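You operate a simulated robot arm through the tools that you are given. There is no shell and no other tool.

You are at the controls of a simulated robot arm. One attempt, no reset.

## Task
Stick up the daisy on the pattern card: its four wheels in order, no petal over another.
Fine: stack them hub on hub on the flower board, each petal over a mark; leave the two spare wheels on the table loose, their pads whole.

The check looks at the end state, three seconds after you hand in, the way a careful person would. Anything else that was tipped, shoved, dropped, spilled or broken makes it a failure.

## Robot
A 7-joint arm with a two-finger parallel gripper, fixed in place. Base frame: the origin is at the foot of the arm, x ahead of it, y to its left, z up; the work surface is at about z = 750. Lengths are in mm, angles in rad, forces in N, time in s.
Its first joint turns from -2.601 to 2.601 rad. Payload 3.43 kg.
The tool frame sits at the grasp point between the pads (the TCP): z along the fingers, y along the line on which they close. The tips reach 30 mm beyond it. Largest opening 94 mm; finger width 28, thickness 10; the body of the gripper, 50 by 96 mm, starts 55 mm behind the TCP.
Orientation is that of the tool frame in the base frame, as a unit quaternion [x, y, z, w]. With the fingers straight down and closing along the base's y, the tool's x points along the base's -x, its y along +y and its z along -z.

## Interface
- The arm moves only by the tool nudge_tool. Its argument "targets" is a list that holds one entry, the list of rows, each a list of 6 numbers: the shift along the tool's x, y, z in m, then the turn, a rotation vector about the tool's x, y, z in rad. In form: [[[x, y, z, rx, ry, rz], ...]]. A call has 1 to 20 rows; each row shifts and turns the commanded pose from where the row before left it, along the tool's axes as they then stand. "jaw" is the closure in counts, from 0 (fully open) to 255 (shut), set as the call begins (left out, the last holds). Rows are played at 5 a second. More than 50 mm and 0.15 rad between two rows, or a gripper value outside its range, and nothing of the call is played. Where a pose cannot be reached the arm comes as near as it can. A force on the tool above 40 N (or 10 N above the force at the start of the call, whichever is more), or a blocked arm, ends the call early, and 0.2 s more pass. The fingers move at their own pace (about 45 mm/s each) and stop on an object; they squeeze with about 44 N. The grip force told is the motor's: it shows also when the fingers shut on nothing. Time passes only in rows, and 0.2 s behind the last, so rows that do not move let the fingers close. It gives the time, the measured TCP pose, the force on the tool (base axes), the opening and the grip force at its end, in the units of the frame above (readings bear some noise), with the torque about the TCP (base axes, N m) and any sound that the robot's microphone picked up.
- Cameras (640 x 400 px; columns grow to the right, rows downward): "scene" is fixed at [50.3, 500.5, 1309.6]; the picture's right is [0.69, -0.73, 0.00], its down [-0.41, -0.39, -0.82] and it looks along [0.60, 0.56, -0.57] (base axes); focal length 279 px, centre (320, 200). "wrist" rides on the gripper at [76, 14, -102] in the tool frame; the picture's right is [-0.18, 0.98, 0.00], its down [-0.75, -0.14, -0.64] and it looks along [-0.63, -0.12, 0.77] (tool axes); focal length 243 px, centre (320, 200).
- grab_frame(camera): a new picture of that camera. It takes no simulated time.
- pixel_to_xyz(camera, pixels): for up to 12 pixels [column, row] of the newest picture of that camera ("zoom" is the newest enlarged one), the place [x, y, z] in the base frame of the surface seen there, good to about 3 mm. It takes no simulated time.
- zoom(camera, box): a new picture of the part [left, top, right, bottom] of that camera's present view, enlarged. It takes no simulated time.
- hand_in(): hands the job in; it is judged then, once.

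Leave the gripper open and the arm clear of the work at the hand-in unless told otherwise.

The tools are called after "Request:" by a JSON object that holds its "method" and its "body". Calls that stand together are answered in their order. nudge_tool: Moves the arm, as the interface text tells. Its arguments: {"type":"object","properties":{"targets":{"type":"array","items":{"type":"array","items":{"type":"array","items":{"type":"number"}}}},"jaw":{"type":"number"}},"required":["targets"]} The other tools are called the same way: grab_frame (camera) takes a picture; pixel_to_xyz (camera, pixels) gives the place of the surface under pixels of a picture; zoom (camera, box) takes an enlarged picture of a part of a camera's view; hand_in () hands the job in.

At the start:

```text
time_s: 0.0
eef_pos: [430.5, 702.1, 1105.2]
tcp_rot: [0.0, 1.0, 0.0, 0.0]
contact_force: [-0.4, 0.3, 0.3]
wrist_torque: [-0.02, 0.01, 0.04]
gripper_width: 93.7
grip_force: 0.2
```

scene: 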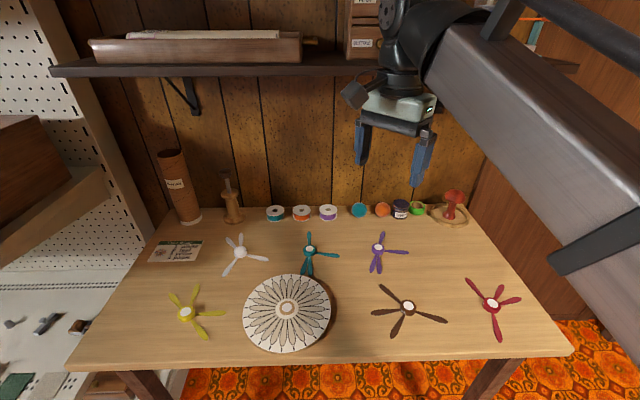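
wrist: 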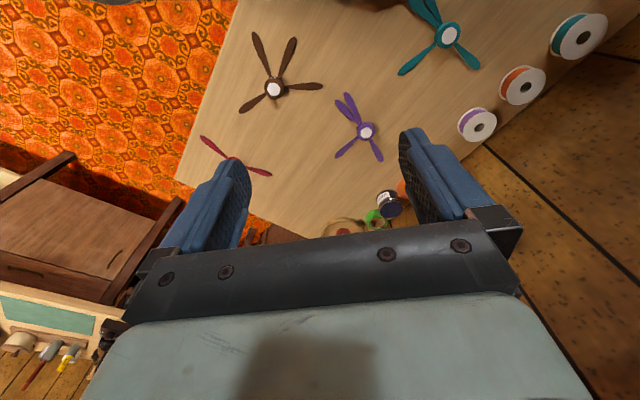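

I see six wheels (yellow, white, teal, purple, brown, red), a round board at (287,312) and a card at (175,251). I'll zoom in on the card, the board and the wheels.

Request:
{"method": "zoom", "body": {"camera": "scene", "box": [140, 230, 210, 274]}}

Request:
{"method": "zoom", "body": {"camera": "scene", "box": [230, 262, 350, 360]}}

Request:
{"method": "zoom", "body": {"camera": "scene", "box": [360, 220, 560, 345]}}

Request:
{"method": "zoom", "body": {"camera": "scene", "box": [150, 220, 350, 345]}}

```text
9.09 times, centred on (175, 252) of scene
```

zoom: 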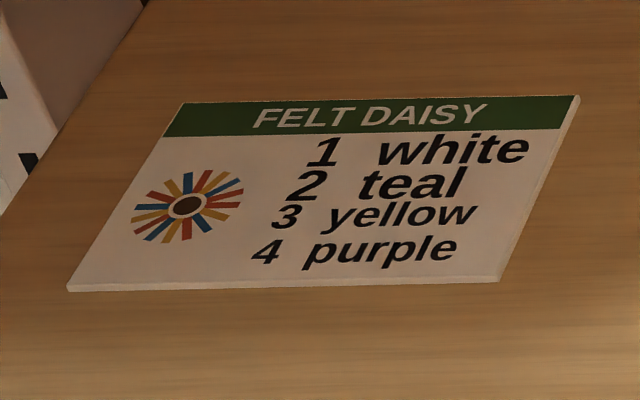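

```text
4.08 times, centred on (290, 311) of scene
```

zoom: 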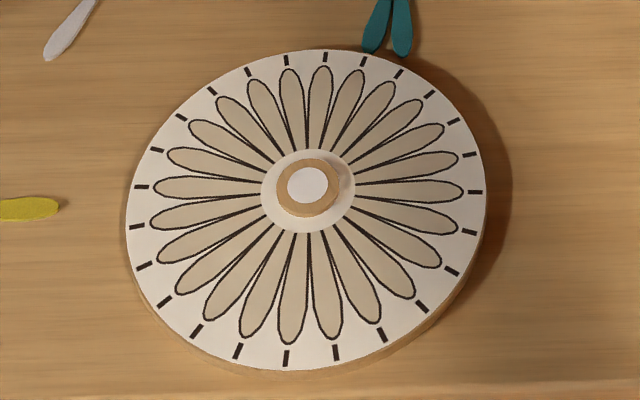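

```text
3.20 times, centred on (460, 282) of scene
```

zoom: 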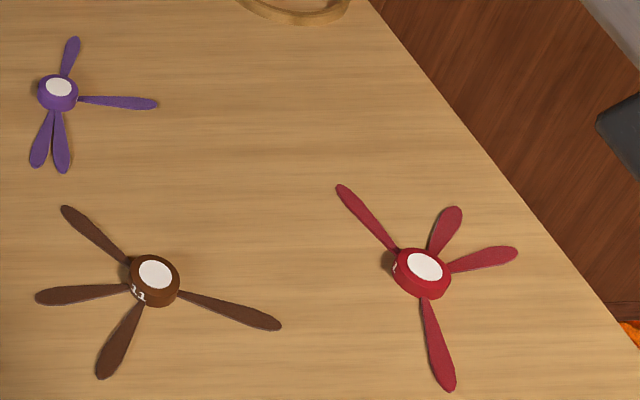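

```text
3.20 times, centred on (250, 282) of scene
```

zoom: 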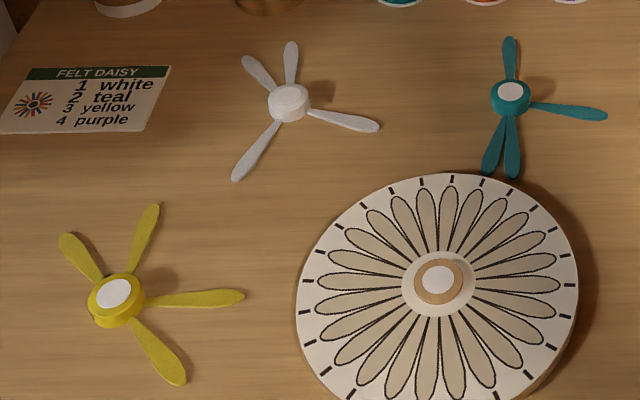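

The card reads 1 white, 2 teal, 3 yellow, 4 purple, so brown and red are the spares. I'll zoom in closer on each wheel's hub and the board's hub.

Request:
{"method": "zoom", "body": {"camera": "scene", "box": [214, 228, 278, 280]}}

Request:
{"method": "zoom", "body": {"camera": "scene", "box": [286, 226, 350, 278]}}

Request:
{"method": "zoom", "body": {"camera": "scene", "box": [162, 280, 232, 344]}}

Request:
{"method": "zoom", "body": {"camera": "scene", "box": [360, 226, 416, 278]}}

Request:
{"method": "zoom", "body": {"camera": "scene", "box": [270, 294, 306, 324]}}

Request:
{"method": "zoom", "body": {"camera": "scene", "box": [366, 280, 450, 344]}}

Request:
{"method": "zoom", "body": {"camera": "scene", "box": [460, 272, 530, 346]}}

```text
7.69 times, centred on (246, 254) of scene
```

zoom: 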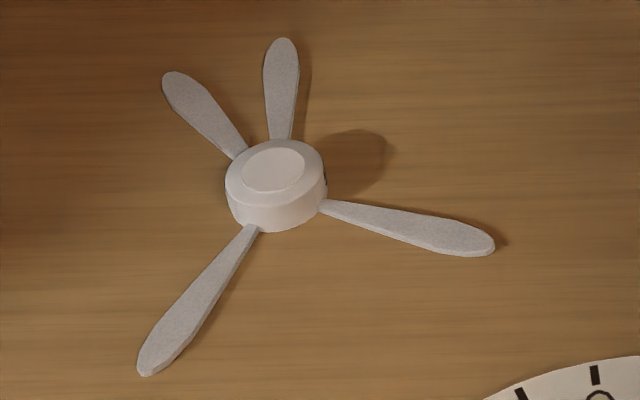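

```text
7.69 times, centred on (318, 252) of scene
```

zoom: 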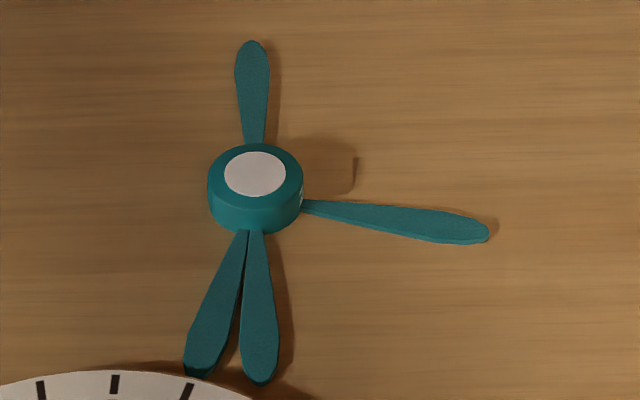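

```text
6.25 times, centred on (197, 312) of scene
```

zoom: 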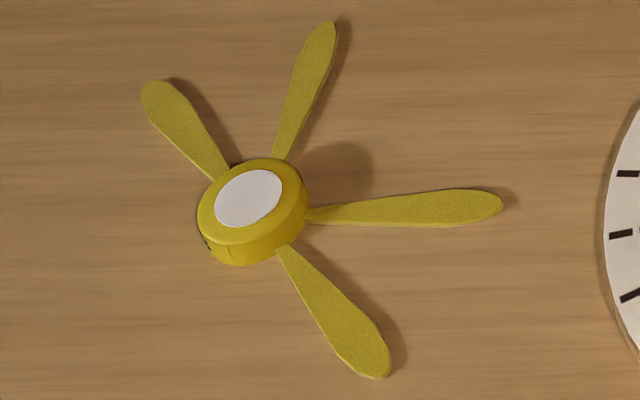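

```text
7.69 times, centred on (388, 252) of scene
```

zoom: 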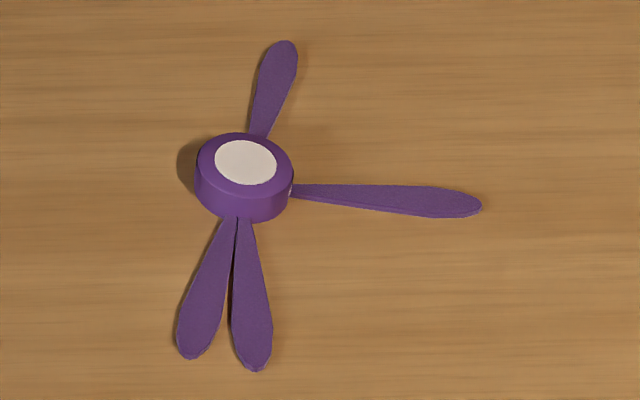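

```text
13.33 times, centred on (288, 309) of scene
```

zoom: 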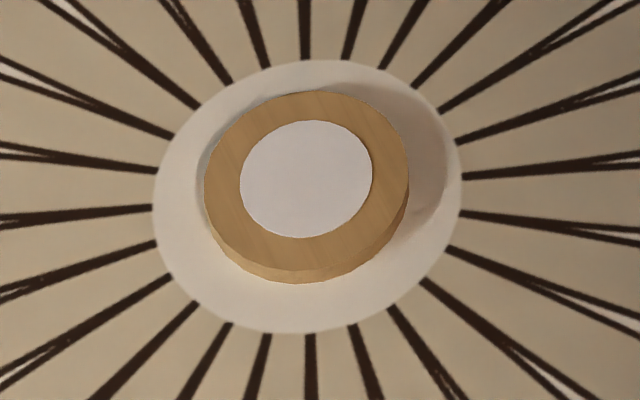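

```text
6.25 times, centred on (408, 312) of scene
```

zoom: 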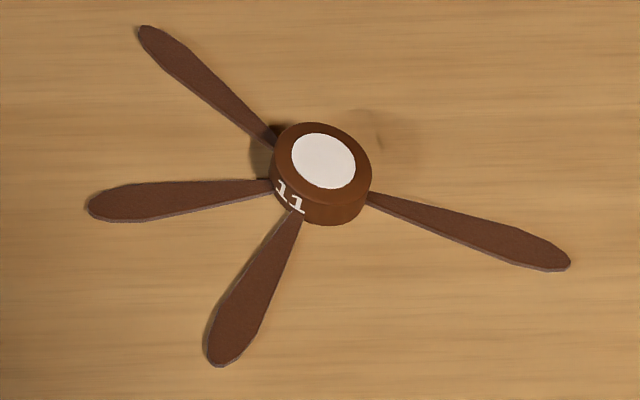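

```text
5.41 times, centred on (495, 309) of scene
```

zoom: 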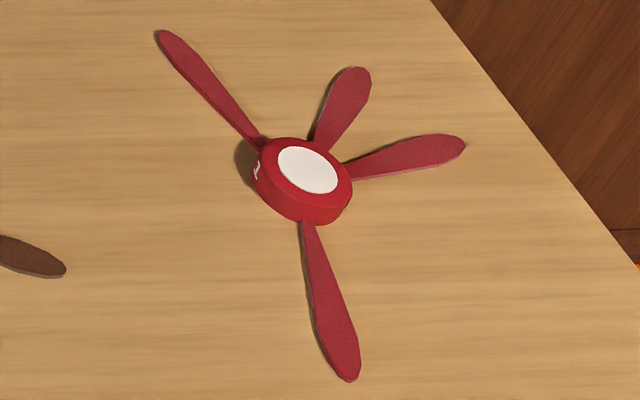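

The board has 24 ticks, so the marks are 15° apart. Now I'll measure hub centres and petal tips. First, for white, I'll re-zoom and read points.

Request:
{"method": "zoom", "body": {"camera": "scene", "box": [214, 228, 278, 280]}}

Request:
{"method": "pixel_to_xyz", "body": {"camera": "zoom", "pixels": [[274, 168], [281, 45], [174, 80], [147, 368], [485, 245], [228, 188], [322, 168], [275, 143], [273, 200], [400, 300], [275, 228], [280, 100]]}}

Request:
{"method": "zoom", "body": {"camera": "scene", "box": [286, 226, 350, 278]}}

Request:
{"method": "pixel_to_xyz", "body": {"camera": "zoom", "pixels": [[255, 173], [252, 47], [481, 236], [258, 376], [196, 368], [212, 180], [300, 180], [255, 145], [255, 202], [254, 100], [400, 300], [390, 219]]}}

Request:
{"method": "zoom", "body": {"camera": "scene", "box": [162, 280, 232, 344]}}

Request:
{"method": "pixel_to_xyz", "body": {"camera": "zoom", "pixels": [[248, 198], [325, 30], [152, 90], [495, 202], [378, 370], [202, 210], [296, 185], [245, 162], [250, 240], [400, 300], [305, 90], [400, 210]]}}

Request:
{"method": "zoom", "body": {"camera": "scene", "box": [360, 226, 416, 278]}}

Request:
{"method": "pixel_to_xyz", "body": {"camera": "zoom", "pixels": [[246, 162], [286, 48], [474, 205], [254, 362], [190, 350], [200, 165], [291, 165], [246, 136], [246, 190], [400, 300], [270, 95], [380, 198]]}}

Request:
{"method": "zoom", "body": {"camera": "scene", "box": [230, 262, 350, 360]}}

Request:
{"method": "pixel_to_xyz", "body": {"camera": "zoom", "pixels": [[307, 185], [325, 57], [141, 186], [136, 226], [286, 358], [475, 191], [211, 90], [421, 306], [335, 352], [287, 60], [430, 95], [196, 331]]}}

```text
7.69 times, centred on (246, 254) of scene
```

zoom: 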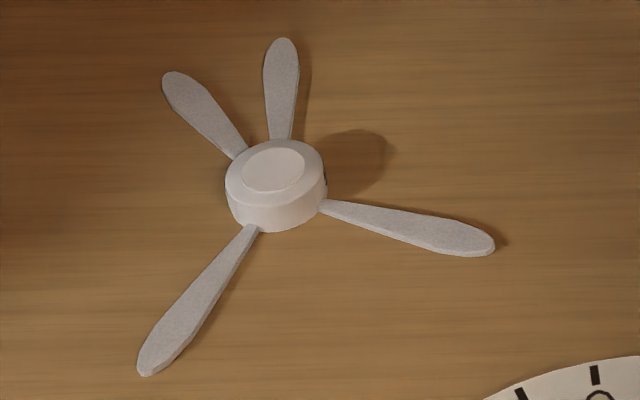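

```text
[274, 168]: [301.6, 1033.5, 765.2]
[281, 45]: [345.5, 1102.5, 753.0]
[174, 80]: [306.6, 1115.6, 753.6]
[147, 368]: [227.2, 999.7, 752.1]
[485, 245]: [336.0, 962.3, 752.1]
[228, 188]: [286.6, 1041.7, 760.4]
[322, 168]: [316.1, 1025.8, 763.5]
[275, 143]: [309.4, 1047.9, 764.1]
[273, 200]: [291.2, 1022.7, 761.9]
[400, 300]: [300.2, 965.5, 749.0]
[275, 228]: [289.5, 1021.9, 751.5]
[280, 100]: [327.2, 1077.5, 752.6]
```

```text
7.69 times, centred on (318, 252) of scene
```

zoom: 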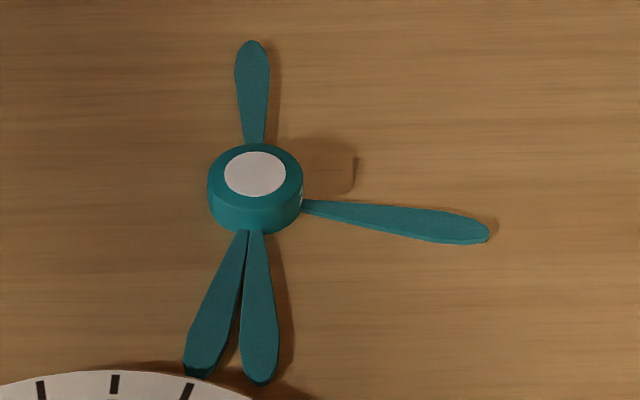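

```text
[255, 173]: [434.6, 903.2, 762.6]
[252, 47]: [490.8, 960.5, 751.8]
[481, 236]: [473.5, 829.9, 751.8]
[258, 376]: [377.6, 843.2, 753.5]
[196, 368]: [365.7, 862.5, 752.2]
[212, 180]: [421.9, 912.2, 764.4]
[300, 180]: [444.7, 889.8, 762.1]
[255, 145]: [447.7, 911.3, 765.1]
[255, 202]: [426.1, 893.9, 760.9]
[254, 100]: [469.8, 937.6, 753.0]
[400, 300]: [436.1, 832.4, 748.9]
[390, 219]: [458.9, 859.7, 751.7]
```

```text
6.25 times, centred on (197, 312) of scene
```

zoom: 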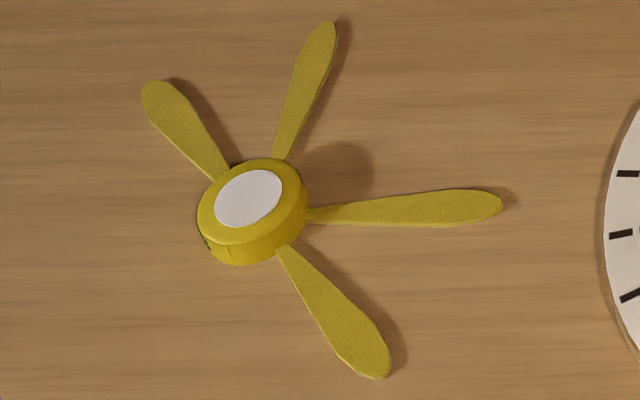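

```text
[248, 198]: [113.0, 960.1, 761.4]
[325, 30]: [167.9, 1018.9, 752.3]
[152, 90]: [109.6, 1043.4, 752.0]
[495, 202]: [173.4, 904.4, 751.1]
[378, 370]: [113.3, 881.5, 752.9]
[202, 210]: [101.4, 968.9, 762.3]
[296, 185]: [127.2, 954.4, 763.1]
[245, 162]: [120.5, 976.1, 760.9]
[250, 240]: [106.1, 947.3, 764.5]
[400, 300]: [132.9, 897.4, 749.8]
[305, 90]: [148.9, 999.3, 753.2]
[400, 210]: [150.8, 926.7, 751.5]
```

```text
7.69 times, centred on (388, 252) of scene
```

zoom: 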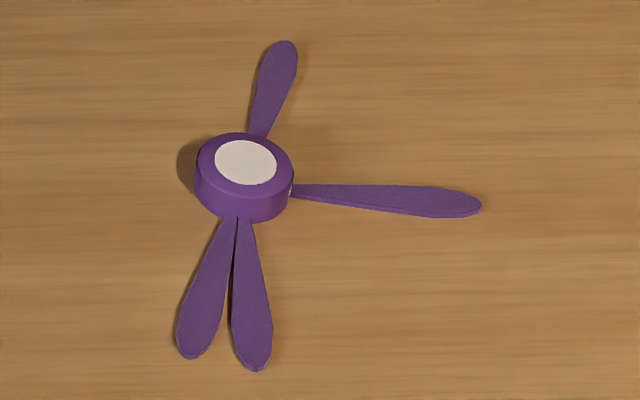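

```text
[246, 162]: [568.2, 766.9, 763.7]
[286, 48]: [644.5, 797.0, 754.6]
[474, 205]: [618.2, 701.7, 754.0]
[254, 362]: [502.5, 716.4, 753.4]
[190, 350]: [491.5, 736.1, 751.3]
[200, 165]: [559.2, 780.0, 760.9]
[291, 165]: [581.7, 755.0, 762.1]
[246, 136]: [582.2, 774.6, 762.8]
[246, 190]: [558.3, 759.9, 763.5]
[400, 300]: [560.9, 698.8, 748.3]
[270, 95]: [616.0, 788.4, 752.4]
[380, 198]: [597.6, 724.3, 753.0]
```

```text
4.08 times, centred on (290, 311) of scene
```

zoom: 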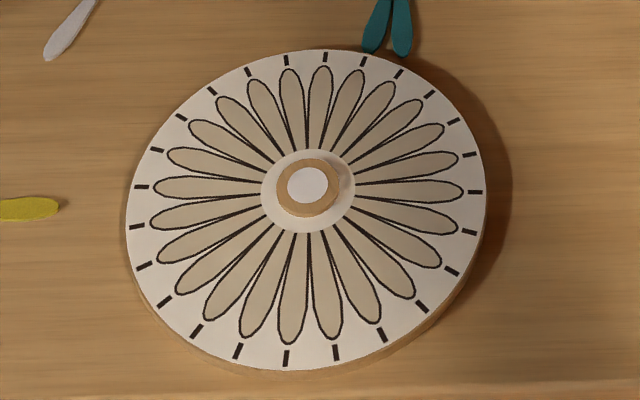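

```text
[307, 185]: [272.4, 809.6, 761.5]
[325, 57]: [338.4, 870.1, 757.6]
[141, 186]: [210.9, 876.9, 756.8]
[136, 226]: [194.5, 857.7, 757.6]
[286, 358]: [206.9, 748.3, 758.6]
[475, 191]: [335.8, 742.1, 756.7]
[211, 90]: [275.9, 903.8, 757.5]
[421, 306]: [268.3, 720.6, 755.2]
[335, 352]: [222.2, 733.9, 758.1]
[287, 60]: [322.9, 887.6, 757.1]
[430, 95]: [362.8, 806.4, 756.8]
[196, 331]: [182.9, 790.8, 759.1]
```

I now have rough geometry. Before moving I'll locate the obstacles: the shelf edge at (180,72) and (400,70), the upright tube at (175,180), the pin at (232,205), spools, pots and the wall.

Request:
{"method": "pixel_to_xyz", "body": {"camera": "scene", "pixels": [[180, 72], [300, 72], [170, 155], [187, 215], [230, 180], [233, 220], [276, 213], [302, 213], [328, 212], [359, 210], [230, 130], [310, 150]]}}

Request:
{"method": "pixel_to_xyz", "body": {"camera": "scene", "pixels": [[408, 306], [492, 303], [140, 190], [520, 280], [300, 355], [200, 50], [110, 60], [560, 70], [452, 200], [401, 208], [160, 250], [195, 250]]}}

```text
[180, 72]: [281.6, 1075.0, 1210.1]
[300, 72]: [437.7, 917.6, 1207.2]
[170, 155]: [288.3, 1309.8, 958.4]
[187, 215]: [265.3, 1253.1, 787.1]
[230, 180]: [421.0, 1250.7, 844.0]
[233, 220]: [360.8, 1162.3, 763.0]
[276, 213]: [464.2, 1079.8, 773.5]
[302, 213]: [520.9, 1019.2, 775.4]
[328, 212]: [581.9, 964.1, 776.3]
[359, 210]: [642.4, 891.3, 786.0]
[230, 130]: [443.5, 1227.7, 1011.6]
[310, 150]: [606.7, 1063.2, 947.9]
```

```text
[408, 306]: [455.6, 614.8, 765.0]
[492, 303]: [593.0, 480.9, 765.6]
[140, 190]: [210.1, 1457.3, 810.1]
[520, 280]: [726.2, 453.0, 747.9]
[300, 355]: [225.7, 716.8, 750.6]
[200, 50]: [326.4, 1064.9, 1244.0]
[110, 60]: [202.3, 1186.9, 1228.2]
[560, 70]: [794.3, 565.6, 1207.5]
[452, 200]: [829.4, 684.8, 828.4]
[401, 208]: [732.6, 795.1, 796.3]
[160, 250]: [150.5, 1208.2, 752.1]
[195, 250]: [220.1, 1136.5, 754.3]
```

The shelf's underside is at about z 1200, with its front edge along x+y≈1355, so I'll stay low near it. First I'll turn the tool to the arm's natural heading and descend to about z 950 in place.

Request:
{"method": "nudge_tool", "body": {"targets": [[[0, 0, 0.03, 0, 0, -0.1429], [0, 0, 0.03, 0, 0, -0.1429], [0, 0, 0.03, 0, 0, -0.1429], [0, 0, 0.03, 0, 0, -0.1429], [0, 0, 0.03, 0, 0, -0.1429], [0, 0, 0, 0, 0, -0.1429], [0, 0, 0, 0, 0, -0.1429], [0, 0, 0, 0, 0, -0.1429], [0, 0, 0, 0, 0, -0.1429], [0, 0, 0, 0, 0, 0]]], "jaw": 0}}

Request:
{"method": "grab_frame", "body": {"camera": "wrist"}}

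Request:
{"method": "grab_frame", "body": {"camera": "scene"}}

```text
time_s: 2.2
eef_pos: [430.4, 701.7, 956.3]
tcp_rot: [-0.601, 0.799, 0.0, 0.0]
contact_force: [0.8, 0.0, -0.2]
wrist_torque: [0.02, 0.02, 0.03]
gripper_width: 94.0
grip_force: 0.1
```

```text
taken
```

wrist: 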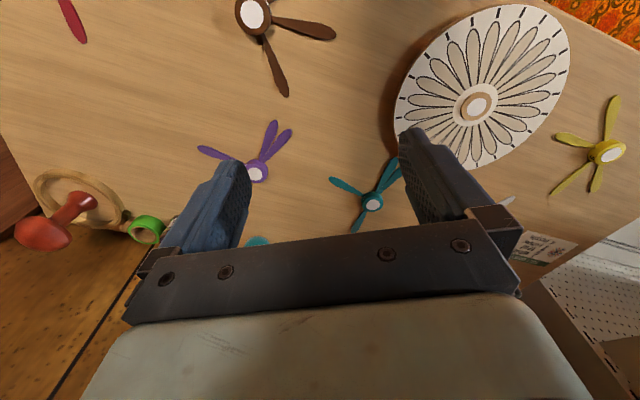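

```text
taken
```

scene: 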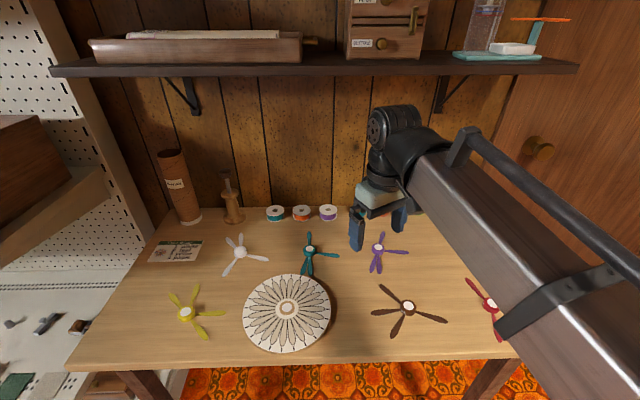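

Pose reads as expected: tool x heading 254°. The white hub at about (301.5,1034) is 1076 mm out, so it needs a tool tilted outward. I'll tilt 0.45 rad about tool y, then travel to a hover of about z 850 over white and see whether it is reached.

Request:
{"method": "nudge_tool", "body": {"targets": [[[0, 0, 0, 0, -0.15, 0], [0, 0, 0, 0, -0.15, 0], [0, 0, 0, 0, -0.15, 0], [-0.0202, 0.0216, 0.02155, 0, 0, 0], [-0.0202, 0.0216, 0.02155, 0, 0, 0], [-0.0202, 0.0216, 0.02155, 0, 0, 0], [-0.0202, 0.0216, 0.02155, 0, 0, 0], [-0.0202, 0.0216, 0.02155, 0, 0, 0], [-0.0202, 0.0216, 0.02155, 0, 0, 0], [-0.0202, 0.0216, 0.02155, 0, 0, 0], [-0.0202, 0.0216, 0.02155, 0, 0, 0], [-0.0202, 0.0216, 0.02155, 0, 0, 0], [-0.0202, 0.0216, 0.02155, 0, 0, 0], [0, 0, 0, 0, 0, 0], [0, 0, 0, 0, 0, 0]]]}}

Request:
{"method": "grab_frame", "body": {"camera": "scene"}}

Request:
{"method": "grab_frame", "body": {"camera": "wrist"}}

```text
time_s: 5.4
eef_pos: [300.4, 1028.4, 847.2]
tcp_rot: [-0.584, 0.78, 0.134, 0.18]
contact_force: [0.3, 1.1, 0.8]
wrist_torque: [0.01, 0.0, -0.02]
gripper_width: 93.8
grip_force: 0.1
```

```text
taken
```

scene: 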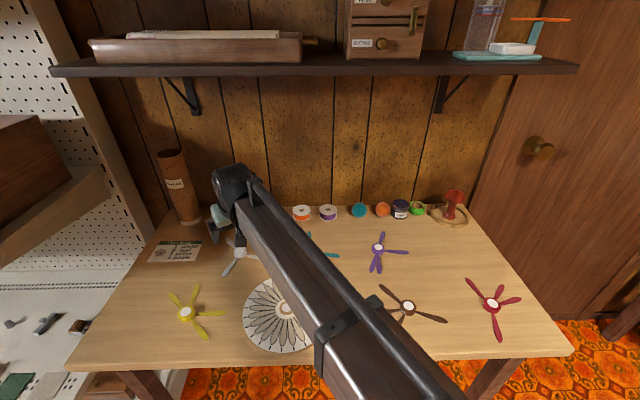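

```text
taken
```

wrist: 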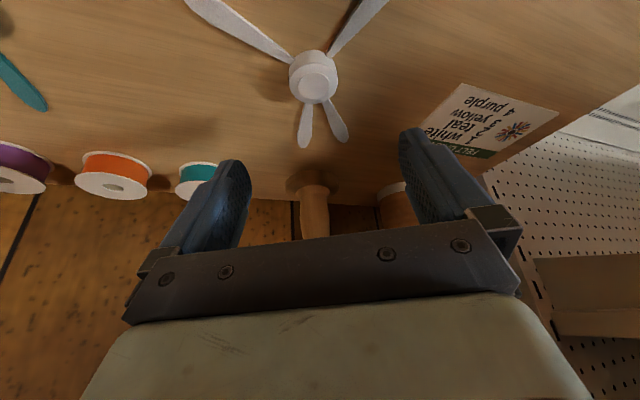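

The hover was reached. The wrist view shows the white hub at (313,80) below, between the fingers. I'll zoom in to get precise hub and petal points.

Request:
{"method": "zoom", "body": {"camera": "wrist", "box": [180, 0, 400, 150]}}

```text
2.67 times, centred on (290, 75) of wrist
```

zoom: 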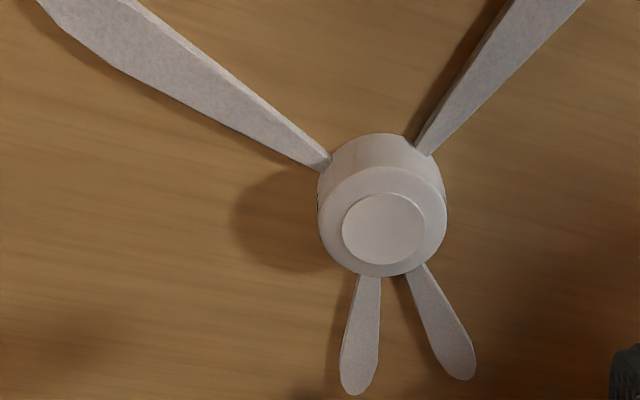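

I'll query the pad centre repeatedly to average out noise, plus the pad rim and the hub top rim.

Request:
{"method": "pixel_to_xyz", "body": {"camera": "zoom", "pixels": [[384, 229], [384, 229], [384, 229], [384, 229], [345, 229], [422, 229], [384, 195], [384, 262], [323, 225], [442, 225], [384, 174], [384, 273]]}}

Request:
{"method": "pixel_to_xyz", "body": {"camera": "zoom", "pixels": [[356, 388], [462, 376], [365, 330], [440, 325], [230, 90], [320, 160], [500, 60], [425, 148], [300, 145], [60, 8], [90, 250], [560, 260]]}}

```text
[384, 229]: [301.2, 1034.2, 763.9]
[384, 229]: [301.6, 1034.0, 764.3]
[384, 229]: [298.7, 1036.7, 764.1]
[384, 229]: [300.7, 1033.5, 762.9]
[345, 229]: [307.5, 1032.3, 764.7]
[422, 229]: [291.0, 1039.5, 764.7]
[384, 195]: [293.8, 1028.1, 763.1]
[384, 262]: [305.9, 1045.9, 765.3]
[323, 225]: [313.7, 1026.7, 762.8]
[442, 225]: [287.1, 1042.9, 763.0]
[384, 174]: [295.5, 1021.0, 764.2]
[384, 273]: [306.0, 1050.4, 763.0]
```

```text
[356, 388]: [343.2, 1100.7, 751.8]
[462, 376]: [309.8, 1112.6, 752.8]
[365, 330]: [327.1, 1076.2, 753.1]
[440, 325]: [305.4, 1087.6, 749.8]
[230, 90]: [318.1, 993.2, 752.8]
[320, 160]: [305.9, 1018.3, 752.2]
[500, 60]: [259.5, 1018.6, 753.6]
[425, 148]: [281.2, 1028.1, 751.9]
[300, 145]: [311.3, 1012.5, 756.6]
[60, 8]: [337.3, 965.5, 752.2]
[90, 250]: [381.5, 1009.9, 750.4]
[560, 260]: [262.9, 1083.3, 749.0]
```

Averaged, the white hub centre is about (300.8, 1034.6), top z about 764, diameter about 32. I'll descend to TCP z about 800 with small corrections and look again.

Request:
{"method": "nudge_tool", "body": {"targets": [[[0.0073, 0.0004, 0.0139, 0, 0, 0], [0.0073, 0.0004, 0.0139, 0, 0, 0], [0.0072, 0.0005, 0.0138, 0, 0, 0], [0, 0, 0, 0, 0, 0], [0, 0, 0, 0, 0, 0]]]}}

Request:
{"method": "grab_frame", "body": {"camera": "wrist"}}

Request:
{"method": "zoom", "body": {"camera": "scene", "box": [200, 200, 280, 280]}}

```text
time_s: 6.6
eef_pos: [297.8, 1025.6, 800.6]
tcp_rot: [-0.585, 0.78, 0.134, 0.179]
contact_force: [0.3, -0.1, 0.3]
wrist_torque: [-0.01, 0.0, 0.03]
gripper_width: 94.0
grip_force: 0.1
```

```text
taken
```

wrist: 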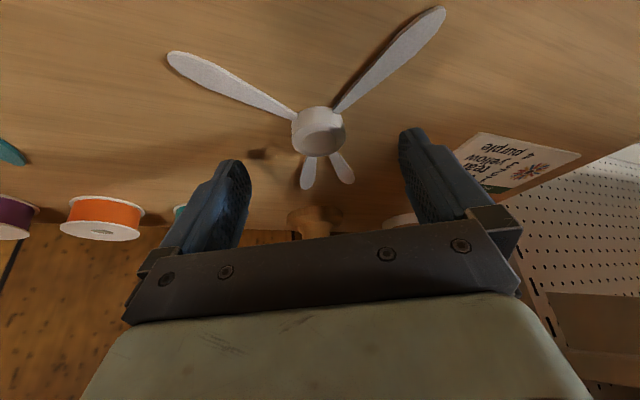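

```text
5.00 times, centred on (240, 240) of scene
```

zoom: 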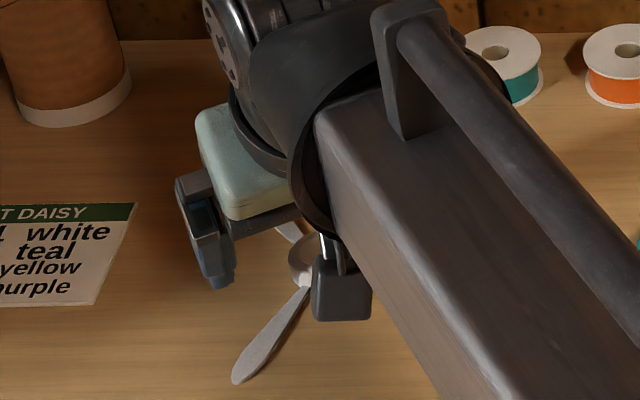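

Fingers straddle the hub evenly and the hub is at (318,132). I'll descend a further 14.5 mm so the tips reach the lower half of the hub without closing.

Request:
{"method": "nudge_tool", "body": {"targets": [[[0.002, 0, 0.0044, 0, 0, 0], [0.002, 0, 0.0044, 0, 0, 0], [0.0019, 0, 0.0045, 0, 0, 0], [0, 0, 0, 0, 0, 0], [0, 0, 0, 0, 0, 0]]]}}

Request:
{"method": "grab_frame", "body": {"camera": "wrist"}}

Request:
{"method": "zoom", "body": {"camera": "wrist", "box": [200, 80, 440, 230]}}

Request:
{"method": "zoom", "body": {"camera": "scene", "box": [220, 230, 260, 260]}}

```text
time_s: 7.8
eef_pos: [299.6, 1024.6, 787.4]
tcp_rot: [-0.584, 0.78, 0.134, 0.178]
contact_force: [-0.6, 0.5, 0.4]
wrist_torque: [0.02, 0.01, 0.01]
gripper_width: 94.0
grip_force: 0.0
```

```text
taken
```

wrist: 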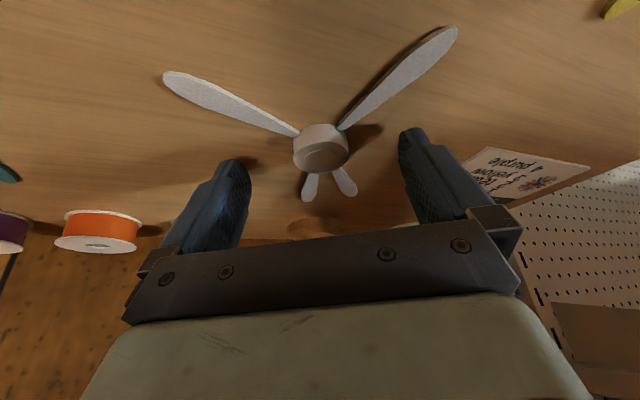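

```text
2.67 times, centred on (320, 155) of wrist
```

zoom: 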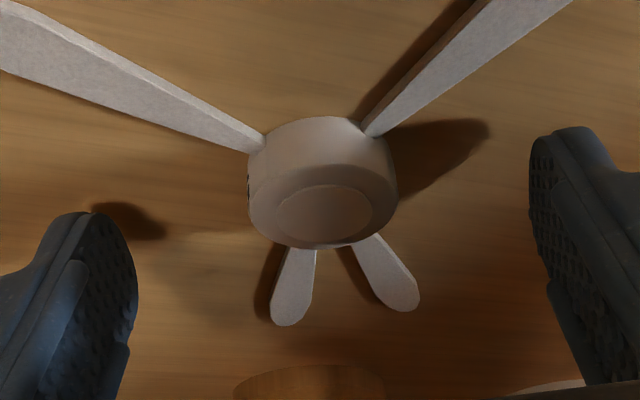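

```text
13.33 times, centred on (240, 245) of scene
```

zoom: 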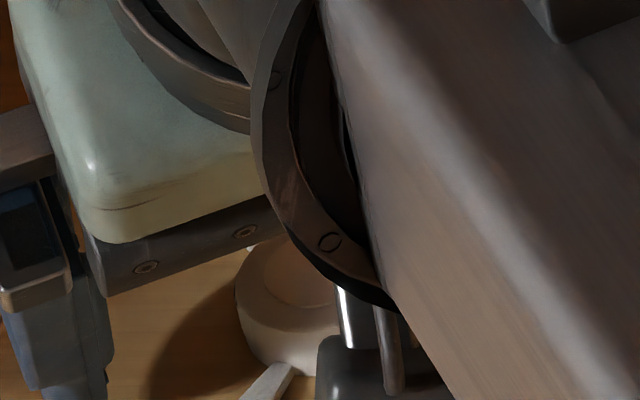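

The fingertips are rounded and engage only about 6 mm of the hub. No petal lies under the fingers, so I'll go 3.5 mm lower and 1.5 mm inward, then close slowly and lift nothing yet.

Request:
{"method": "nudge_tool", "body": {"targets": [[[0.0015, 0, 0.0013, 0, 0, 0], [0.0014, 0, 0.0012, 0, 0, 0], [0, 0, 0, 0, 0, 0]]]}}

Request:
{"method": "zoom", "body": {"camera": "wrist", "box": [200, 80, 440, 230]}}

```text
time_s: 8.6
eef_pos: [298.0, 1024.9, 783.0]
tcp_rot: [-0.584, 0.78, 0.134, 0.179]
contact_force: [-0.3, 0.3, 0.5]
wrist_torque: [-0.02, 0.03, 0.04]
gripper_width: 93.8
grip_force: 0.1
```

```text
2.67 times, centred on (320, 155) of wrist
```

zoom: 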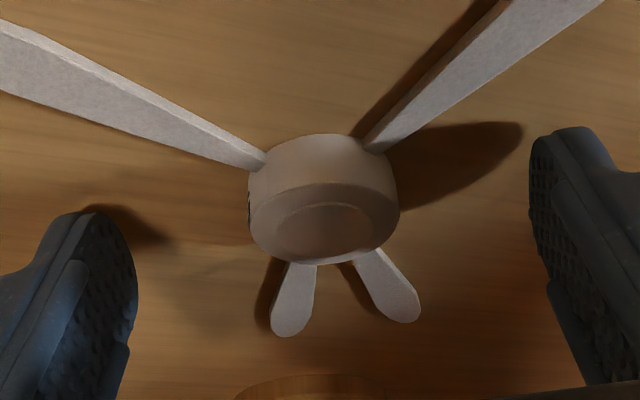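

No contact, z 783. I'll close partway first, to about 42 mm, to check the centring on the hub.

Request:
{"method": "nudge_tool", "body": {"targets": [[[0, 0, 0, 0, 0, 0], [0, 0, 0, 0, 0, 0], [0, 0, 0, 0, 0, 0], [0, 0, 0, 0, 0, 0]]], "jaw": 140}}

Request:
{"method": "zoom", "body": {"camera": "wrist", "box": [200, 80, 440, 230]}}

```text
time_s: 9.6
eef_pos: [298.0, 1024.6, 784.6]
tcp_rot: [-0.584, 0.78, 0.134, 0.179]
contact_force: [-0.2, 0.4, 0.4]
wrist_torque: [0.01, 0.01, 0.01]
gripper_width: 42.8
grip_force: 0.0
```

```text
2.67 times, centred on (320, 155) of wrist
```

zoom: 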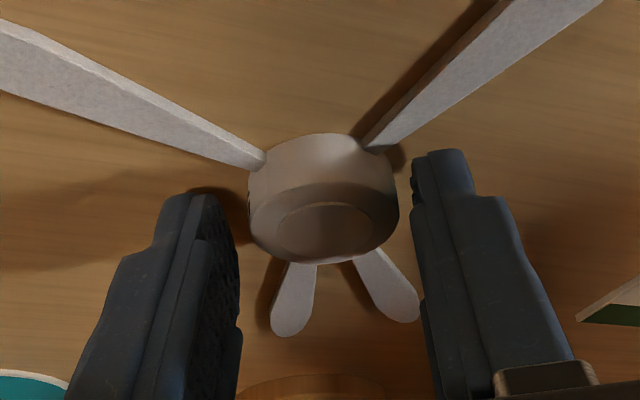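

The hub is centred between the fingers. I'll close fully.

Request:
{"method": "nudge_tool", "body": {"targets": [[[0, 0, 0, 0, 0, 0], [0, 0, 0, 0, 0, 0], [0, 0, 0, 0, 0, 0], [0, 0, 0, 0, 0, 0]]], "jaw": 255}}

Request:
{"method": "zoom", "body": {"camera": "wrist", "box": [200, 80, 440, 230]}}

```text
time_s: 10.6
eef_pos: [298.2, 1025.4, 782.7]
tcp_rot: [-0.584, 0.78, 0.134, 0.178]
contact_force: [-1.8, 1.0, 2.4]
wrist_torque: [0.05, 0.07, 0.0]
gripper_width: 30.1
grip_force: 43.6
```

```text
2.67 times, centred on (320, 155) of wrist
```

zoom: 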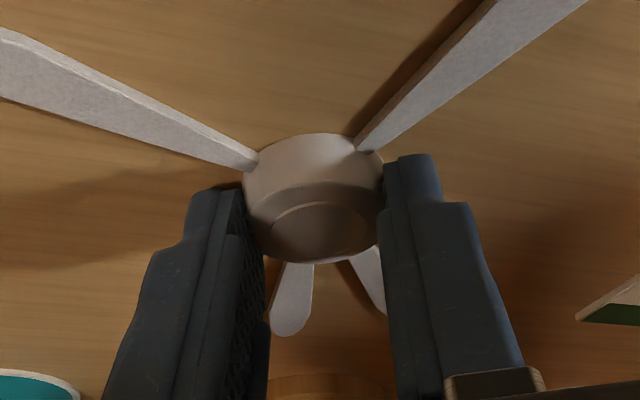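

The grip holds at 30.1 mm with 44 N. I'll lift straight up about 85 mm and check that the wheel comes up level.

Request:
{"method": "nudge_tool", "body": {"targets": [[[-0.0044, 0, -0.009, 0, 0, 0], [-0.0044, 0, -0.009, 0, 0, 0], [-0.0087, 0, -0.018, 0, 0, 0], [-0.0087, 0, -0.018, 0, 0, 0], [-0.0109, 0, -0.0225, 0, 0, 0], [0, 0, 0, 0, 0, 0], [0, 0, 0, 0, 0, 0]]]}}

Request:
{"method": "grab_frame", "body": {"camera": "wrist"}}

Request:
{"method": "grab_frame", "body": {"camera": "scene"}}

```text
time_s: 12.2
eef_pos: [297.6, 1025.5, 868.0]
tcp_rot: [-0.585, 0.78, 0.134, 0.179]
contact_force: [0.4, 1.0, -0.7]
wrist_torque: [0.0, 0.03, -0.01]
gripper_width: 30.0
grip_force: 44.5
```

```text
taken
```

wrist: 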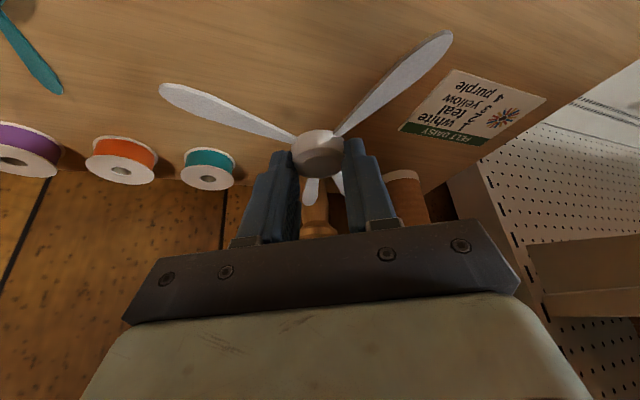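

```text
taken
```

scene: 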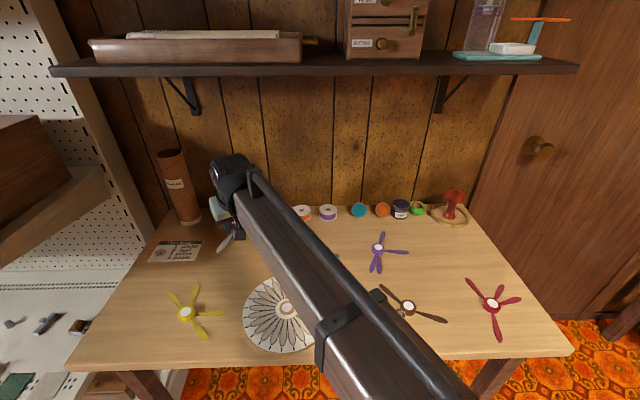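

The wheel is up and held. I'll carry it level to above the board centre at (272.6, 810.4), staying at this height.

Request:
{"method": "nudge_tool", "body": {"targets": [[[0.02506, -0.004575, -0.01219, 0, 0, 0], [0.02506, -0.004575, -0.01219, 0, 0, 0], [0.02506, -0.004575, -0.01219, 0, 0, 0], [0.02506, -0.004575, -0.01219, 0, 0, 0], [0.02506, -0.004575, -0.01219, 0, 0, 0], [0.02506, -0.004575, -0.01219, 0, 0, 0], [0.02506, -0.004575, -0.01219, 0, 0, 0], [0.02506, -0.004575, -0.01219, 0, 0, 0], [0, 0, 0, 0, 0, 0], [0, 0, 0, 0, 0, 0]]]}}

Request:
{"method": "grab_frame", "body": {"camera": "wrist"}}

Request:
{"method": "grab_frame", "body": {"camera": "scene"}}

Request:
{"method": "zoom", "body": {"camera": "scene", "box": [220, 220, 360, 360]}}

```text
time_s: 14.4
eef_pos: [271.0, 799.2, 870.3]
tcp_rot: [-0.585, 0.78, 0.134, 0.179]
contact_force: [0.4, -0.8, -0.1]
wrist_torque: [0.0, 0.0, -0.01]
gripper_width: 29.6
grip_force: 44.6
```

```text
taken
```

wrist: 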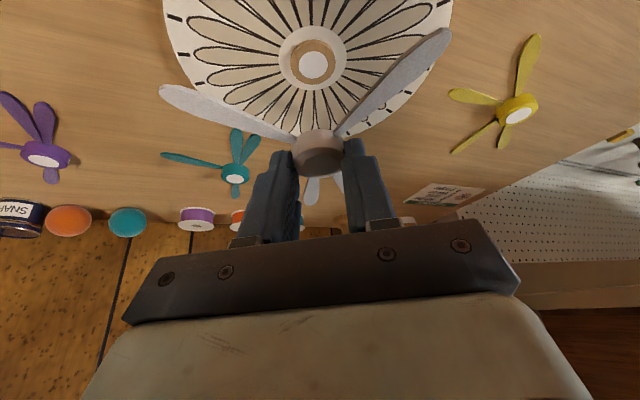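

```text
taken
```

scene: 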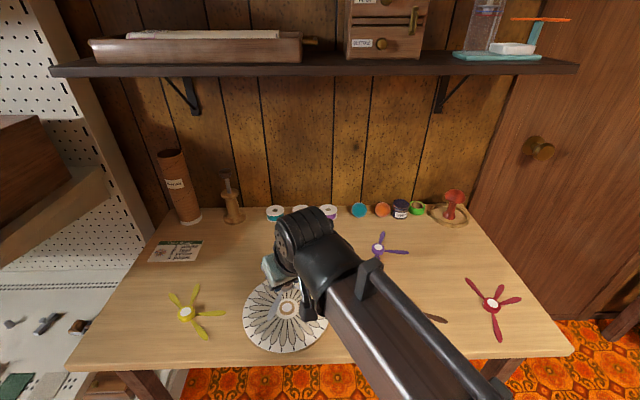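

```text
2.86 times, centred on (290, 290) of scene
```

zoom: 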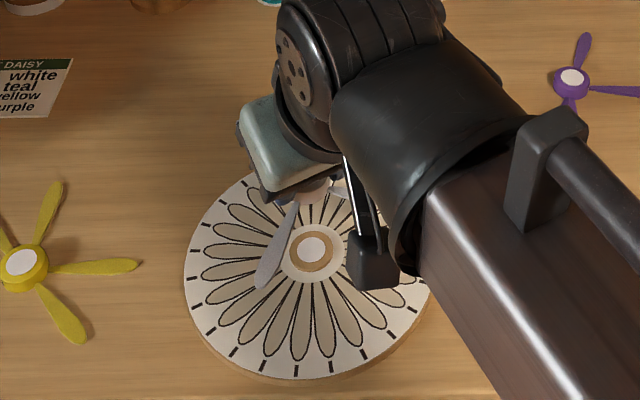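

I'll zoom the wrist view on the held wheel to measure its hub and petal directions.

Request:
{"method": "zoom", "body": {"camera": "wrist", "box": [150, 10, 470, 210]}}

```text
2.00 times, centred on (310, 110) of wrist
```

zoom: 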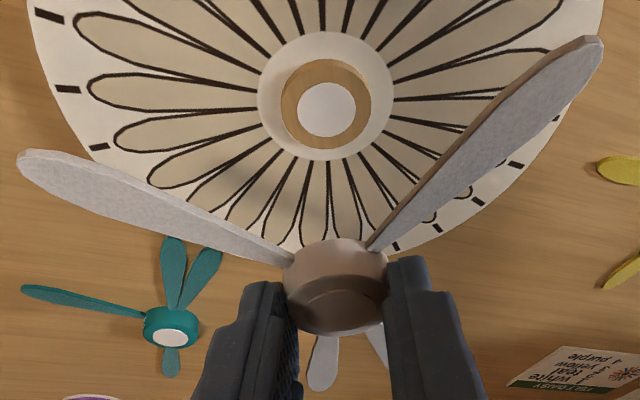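

I'll read points along the petal centrelines (left petal from (60,176) to (270,254), right petal from (560,75) to (385,237)) and the pad on the hub top at (335,306).

Request:
{"method": "pixel_to_xyz", "body": {"camera": "zoom", "pixels": [[50, 172], [90, 188], [130, 202], [200, 228], [570, 65], [530, 103], [490, 142], [430, 196], [335, 306], [335, 306], [300, 300], [372, 305]]}}

Request:
{"method": "pixel_to_xyz", "body": {"camera": "zoom", "pixels": [[50, 172], [90, 188], [130, 202], [200, 228], [570, 65], [530, 103], [490, 142], [430, 196], [335, 306], [335, 306], [322, 365], [378, 345]]}}

Request:
{"method": "pixel_to_xyz", "body": {"camera": "zoom", "pixels": [[326, 108], [326, 108], [326, 108], [326, 108], [300, 108], [352, 108], [326, 85], [326, 132], [68, 90], [100, 147], [516, 164], [435, 228]]}}

```text
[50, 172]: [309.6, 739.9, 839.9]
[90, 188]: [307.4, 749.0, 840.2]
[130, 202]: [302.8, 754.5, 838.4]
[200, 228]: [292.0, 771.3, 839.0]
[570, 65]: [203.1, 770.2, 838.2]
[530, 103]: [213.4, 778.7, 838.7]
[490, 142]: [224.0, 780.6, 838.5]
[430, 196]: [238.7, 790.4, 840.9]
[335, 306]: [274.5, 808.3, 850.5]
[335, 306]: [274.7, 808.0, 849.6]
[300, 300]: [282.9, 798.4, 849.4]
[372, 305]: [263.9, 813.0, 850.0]
```

```text
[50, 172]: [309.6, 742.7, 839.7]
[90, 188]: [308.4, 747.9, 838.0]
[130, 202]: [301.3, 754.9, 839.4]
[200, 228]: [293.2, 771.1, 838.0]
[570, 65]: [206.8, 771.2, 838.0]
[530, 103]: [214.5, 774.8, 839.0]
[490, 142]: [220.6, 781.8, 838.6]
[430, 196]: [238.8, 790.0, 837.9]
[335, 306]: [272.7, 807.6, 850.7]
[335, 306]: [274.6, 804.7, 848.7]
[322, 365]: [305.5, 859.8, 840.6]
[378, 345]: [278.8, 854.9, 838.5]
```

```text
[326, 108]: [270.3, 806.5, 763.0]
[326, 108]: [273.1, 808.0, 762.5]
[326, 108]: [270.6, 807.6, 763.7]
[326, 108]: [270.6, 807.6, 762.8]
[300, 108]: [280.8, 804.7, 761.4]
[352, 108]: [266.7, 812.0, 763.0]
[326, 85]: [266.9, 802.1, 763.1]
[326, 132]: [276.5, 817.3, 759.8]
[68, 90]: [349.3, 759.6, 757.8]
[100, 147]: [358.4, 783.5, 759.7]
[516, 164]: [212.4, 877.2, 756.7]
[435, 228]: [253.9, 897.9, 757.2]
```

The held wheel is level (petal tops z 838–840). Its orientation is about 57°, against a mark at 57.6°, which is nearly right already. I'll lower to about 17 mm above the board hub with a small lateral correction, then compare petals to marks directly.

Request:
{"method": "nudge_tool", "body": {"targets": [[[0.00462, 0.0003, 0.00998, 0, 0, 0], [0.00462, 0.0003, 0.00998, 0, 0, 0], [0.00462, 0.0003, 0.00998, 0, 0, 0], [0.00462, 0.0003, 0.00998, 0, 0, 0], [0.00462, 0.0003, 0.00998, 0, 0, 0], [0, 0, 0, 0, 0, 0], [0, 0, 0, 0, 0, 0]]]}}

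Request:
{"method": "zoom", "body": {"camera": "wrist", "box": [120, 40, 480, 265]}}

Request:
{"method": "zoom", "body": {"camera": "scene", "box": [230, 262, 350, 360]}}

```text
time_s: 16.0
eef_pos: [268.5, 802.3, 815.0]
tcp_rot: [-0.585, 0.78, 0.134, 0.179]
contact_force: [0.7, 0.2, 0.3]
wrist_torque: [-0.02, -0.01, -0.03]
gripper_width: 29.7
grip_force: 44.2
```

```text
1.78 times, centred on (300, 152) of wrist
```

zoom: 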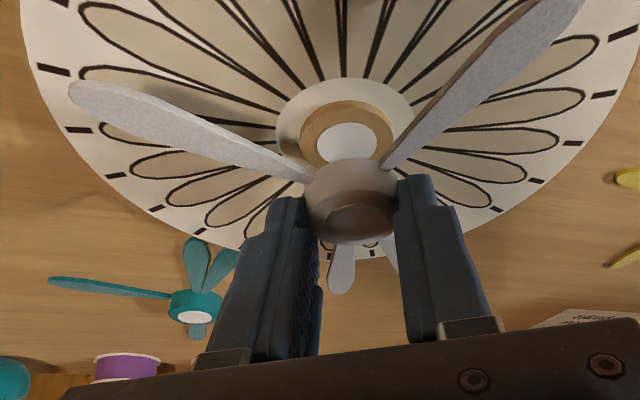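

```text
4.08 times, centred on (290, 311) of scene
```

zoom: 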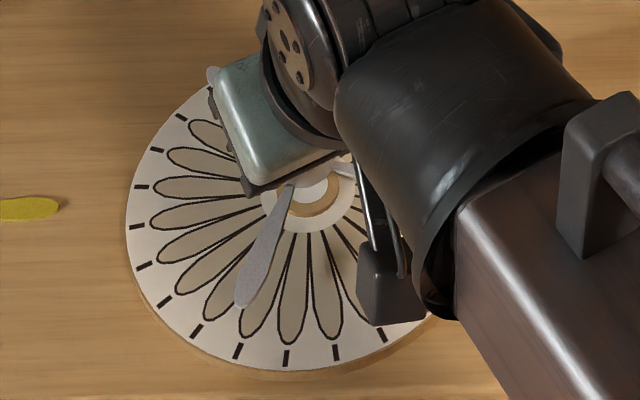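

There's still about 17 mm to go and nothing is touching. I'll lower another 11 mm and re-measure.

Request:
{"method": "nudge_tool", "body": {"targets": [[[0.0024, 0, 0.00495, 0, 0, 0], [0.0024, 0, 0.00495, 0, 0, 0], [0, 0, 0, 0, 0, 0], [0, 0, 0, 0, 0, 0]]]}}

Request:
{"method": "zoom", "body": {"camera": "wrist", "box": [220, 70, 400, 200]}}

Request:
{"method": "zoom", "body": {"camera": "scene", "box": [258, 280, 330, 340]}}

Request:
{"method": "zoom", "body": {"camera": "wrist", "box": [120, 40, 480, 265]}}

```text
time_s: 17.0
eef_pos: [269.8, 802.3, 804.3]
tcp_rot: [-0.585, 0.78, 0.135, 0.179]
contact_force: [0.0, 0.3, -0.4]
wrist_torque: [0.01, 0.02, -0.02]
gripper_width: 29.6
grip_force: 44.0
```

```text
3.08 times, centred on (310, 135) of wrist
```

zoom: 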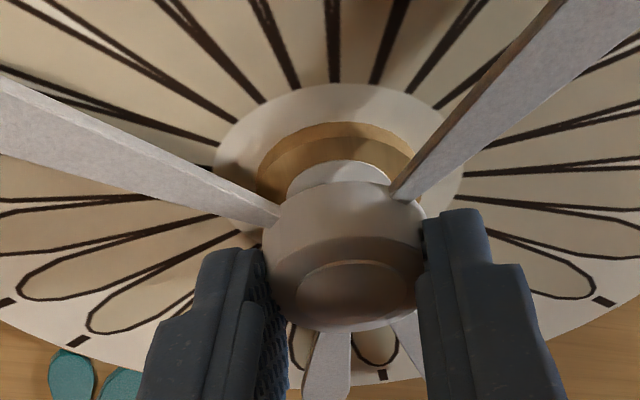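

```text
6.67 times, centred on (294, 310) of scene
```

zoom: 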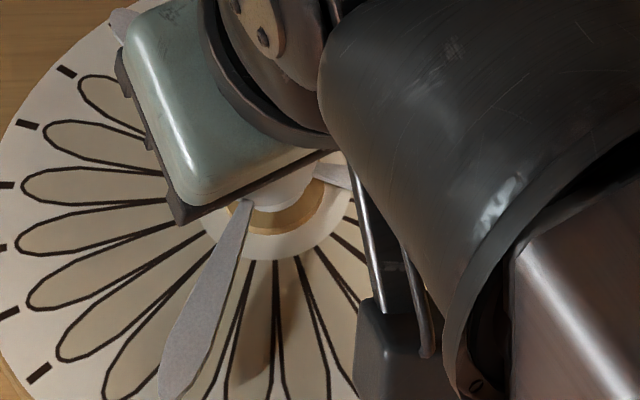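

```text
1.78 times, centred on (300, 152) of wrist
```

zoom: 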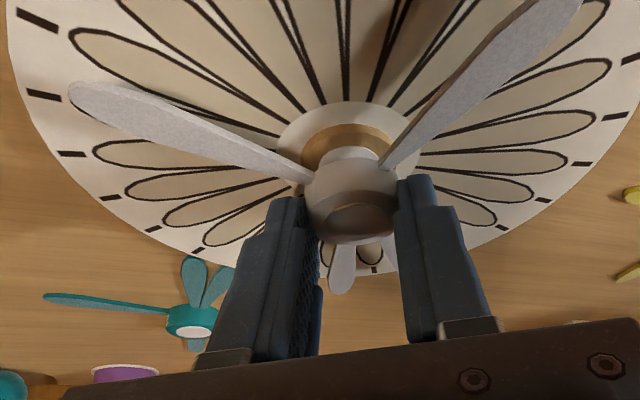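

I'll measure each petal closely. First the left petal's tip region in the wrist view.

Request:
{"method": "zoom", "body": {"camera": "wrist", "box": [120, 70, 300, 180]}}

```text
3.56 times, centred on (210, 125) of wrist
```

zoom: 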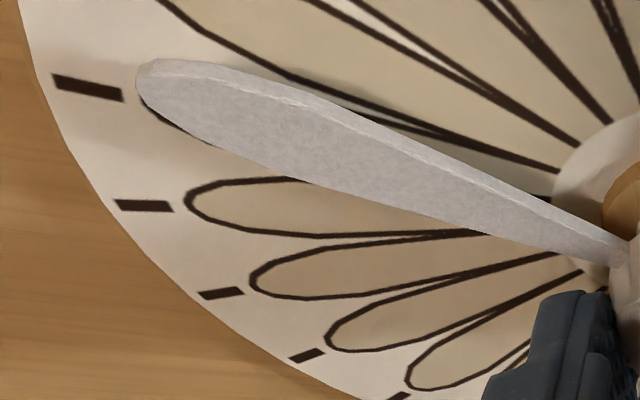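

Request:
{"method": "pixel_to_xyz", "body": {"camera": "zoom", "pixels": [[150, 84], [200, 106], [250, 121], [300, 138], [350, 156], [400, 176], [450, 193], [500, 211], [88, 88], [143, 206], [222, 293], [307, 356]]}}

Request:
{"method": "pixel_to_xyz", "body": {"camera": "zoom", "pixels": [[150, 84], [200, 106], [250, 121], [300, 138], [350, 156], [400, 176], [450, 193], [500, 211], [88, 88], [143, 206], [222, 293], [307, 356]]}}

Request:
{"method": "zoom", "body": {"camera": "wrist", "box": [310, 20, 490, 140]}}

```text
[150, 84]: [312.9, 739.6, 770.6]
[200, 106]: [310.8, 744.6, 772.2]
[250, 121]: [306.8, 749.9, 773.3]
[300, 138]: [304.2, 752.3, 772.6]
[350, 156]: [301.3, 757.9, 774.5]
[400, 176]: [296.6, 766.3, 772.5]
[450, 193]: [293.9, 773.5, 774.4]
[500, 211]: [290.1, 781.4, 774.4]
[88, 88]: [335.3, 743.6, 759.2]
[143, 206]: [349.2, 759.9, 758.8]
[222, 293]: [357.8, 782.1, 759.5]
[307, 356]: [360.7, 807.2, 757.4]
```

```text
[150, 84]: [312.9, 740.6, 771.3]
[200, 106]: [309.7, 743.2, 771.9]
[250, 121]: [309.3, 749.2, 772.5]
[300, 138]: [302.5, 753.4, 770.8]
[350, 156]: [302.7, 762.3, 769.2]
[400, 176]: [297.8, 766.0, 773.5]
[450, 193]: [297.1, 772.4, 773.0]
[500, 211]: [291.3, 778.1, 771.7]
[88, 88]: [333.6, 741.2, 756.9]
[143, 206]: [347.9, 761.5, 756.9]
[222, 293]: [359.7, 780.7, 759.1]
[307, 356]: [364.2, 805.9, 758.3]
```

```text
3.33 times, centred on (400, 80) of wrist
```

zoom: 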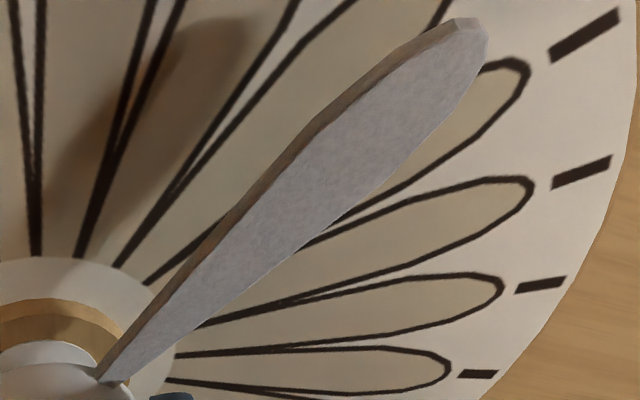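

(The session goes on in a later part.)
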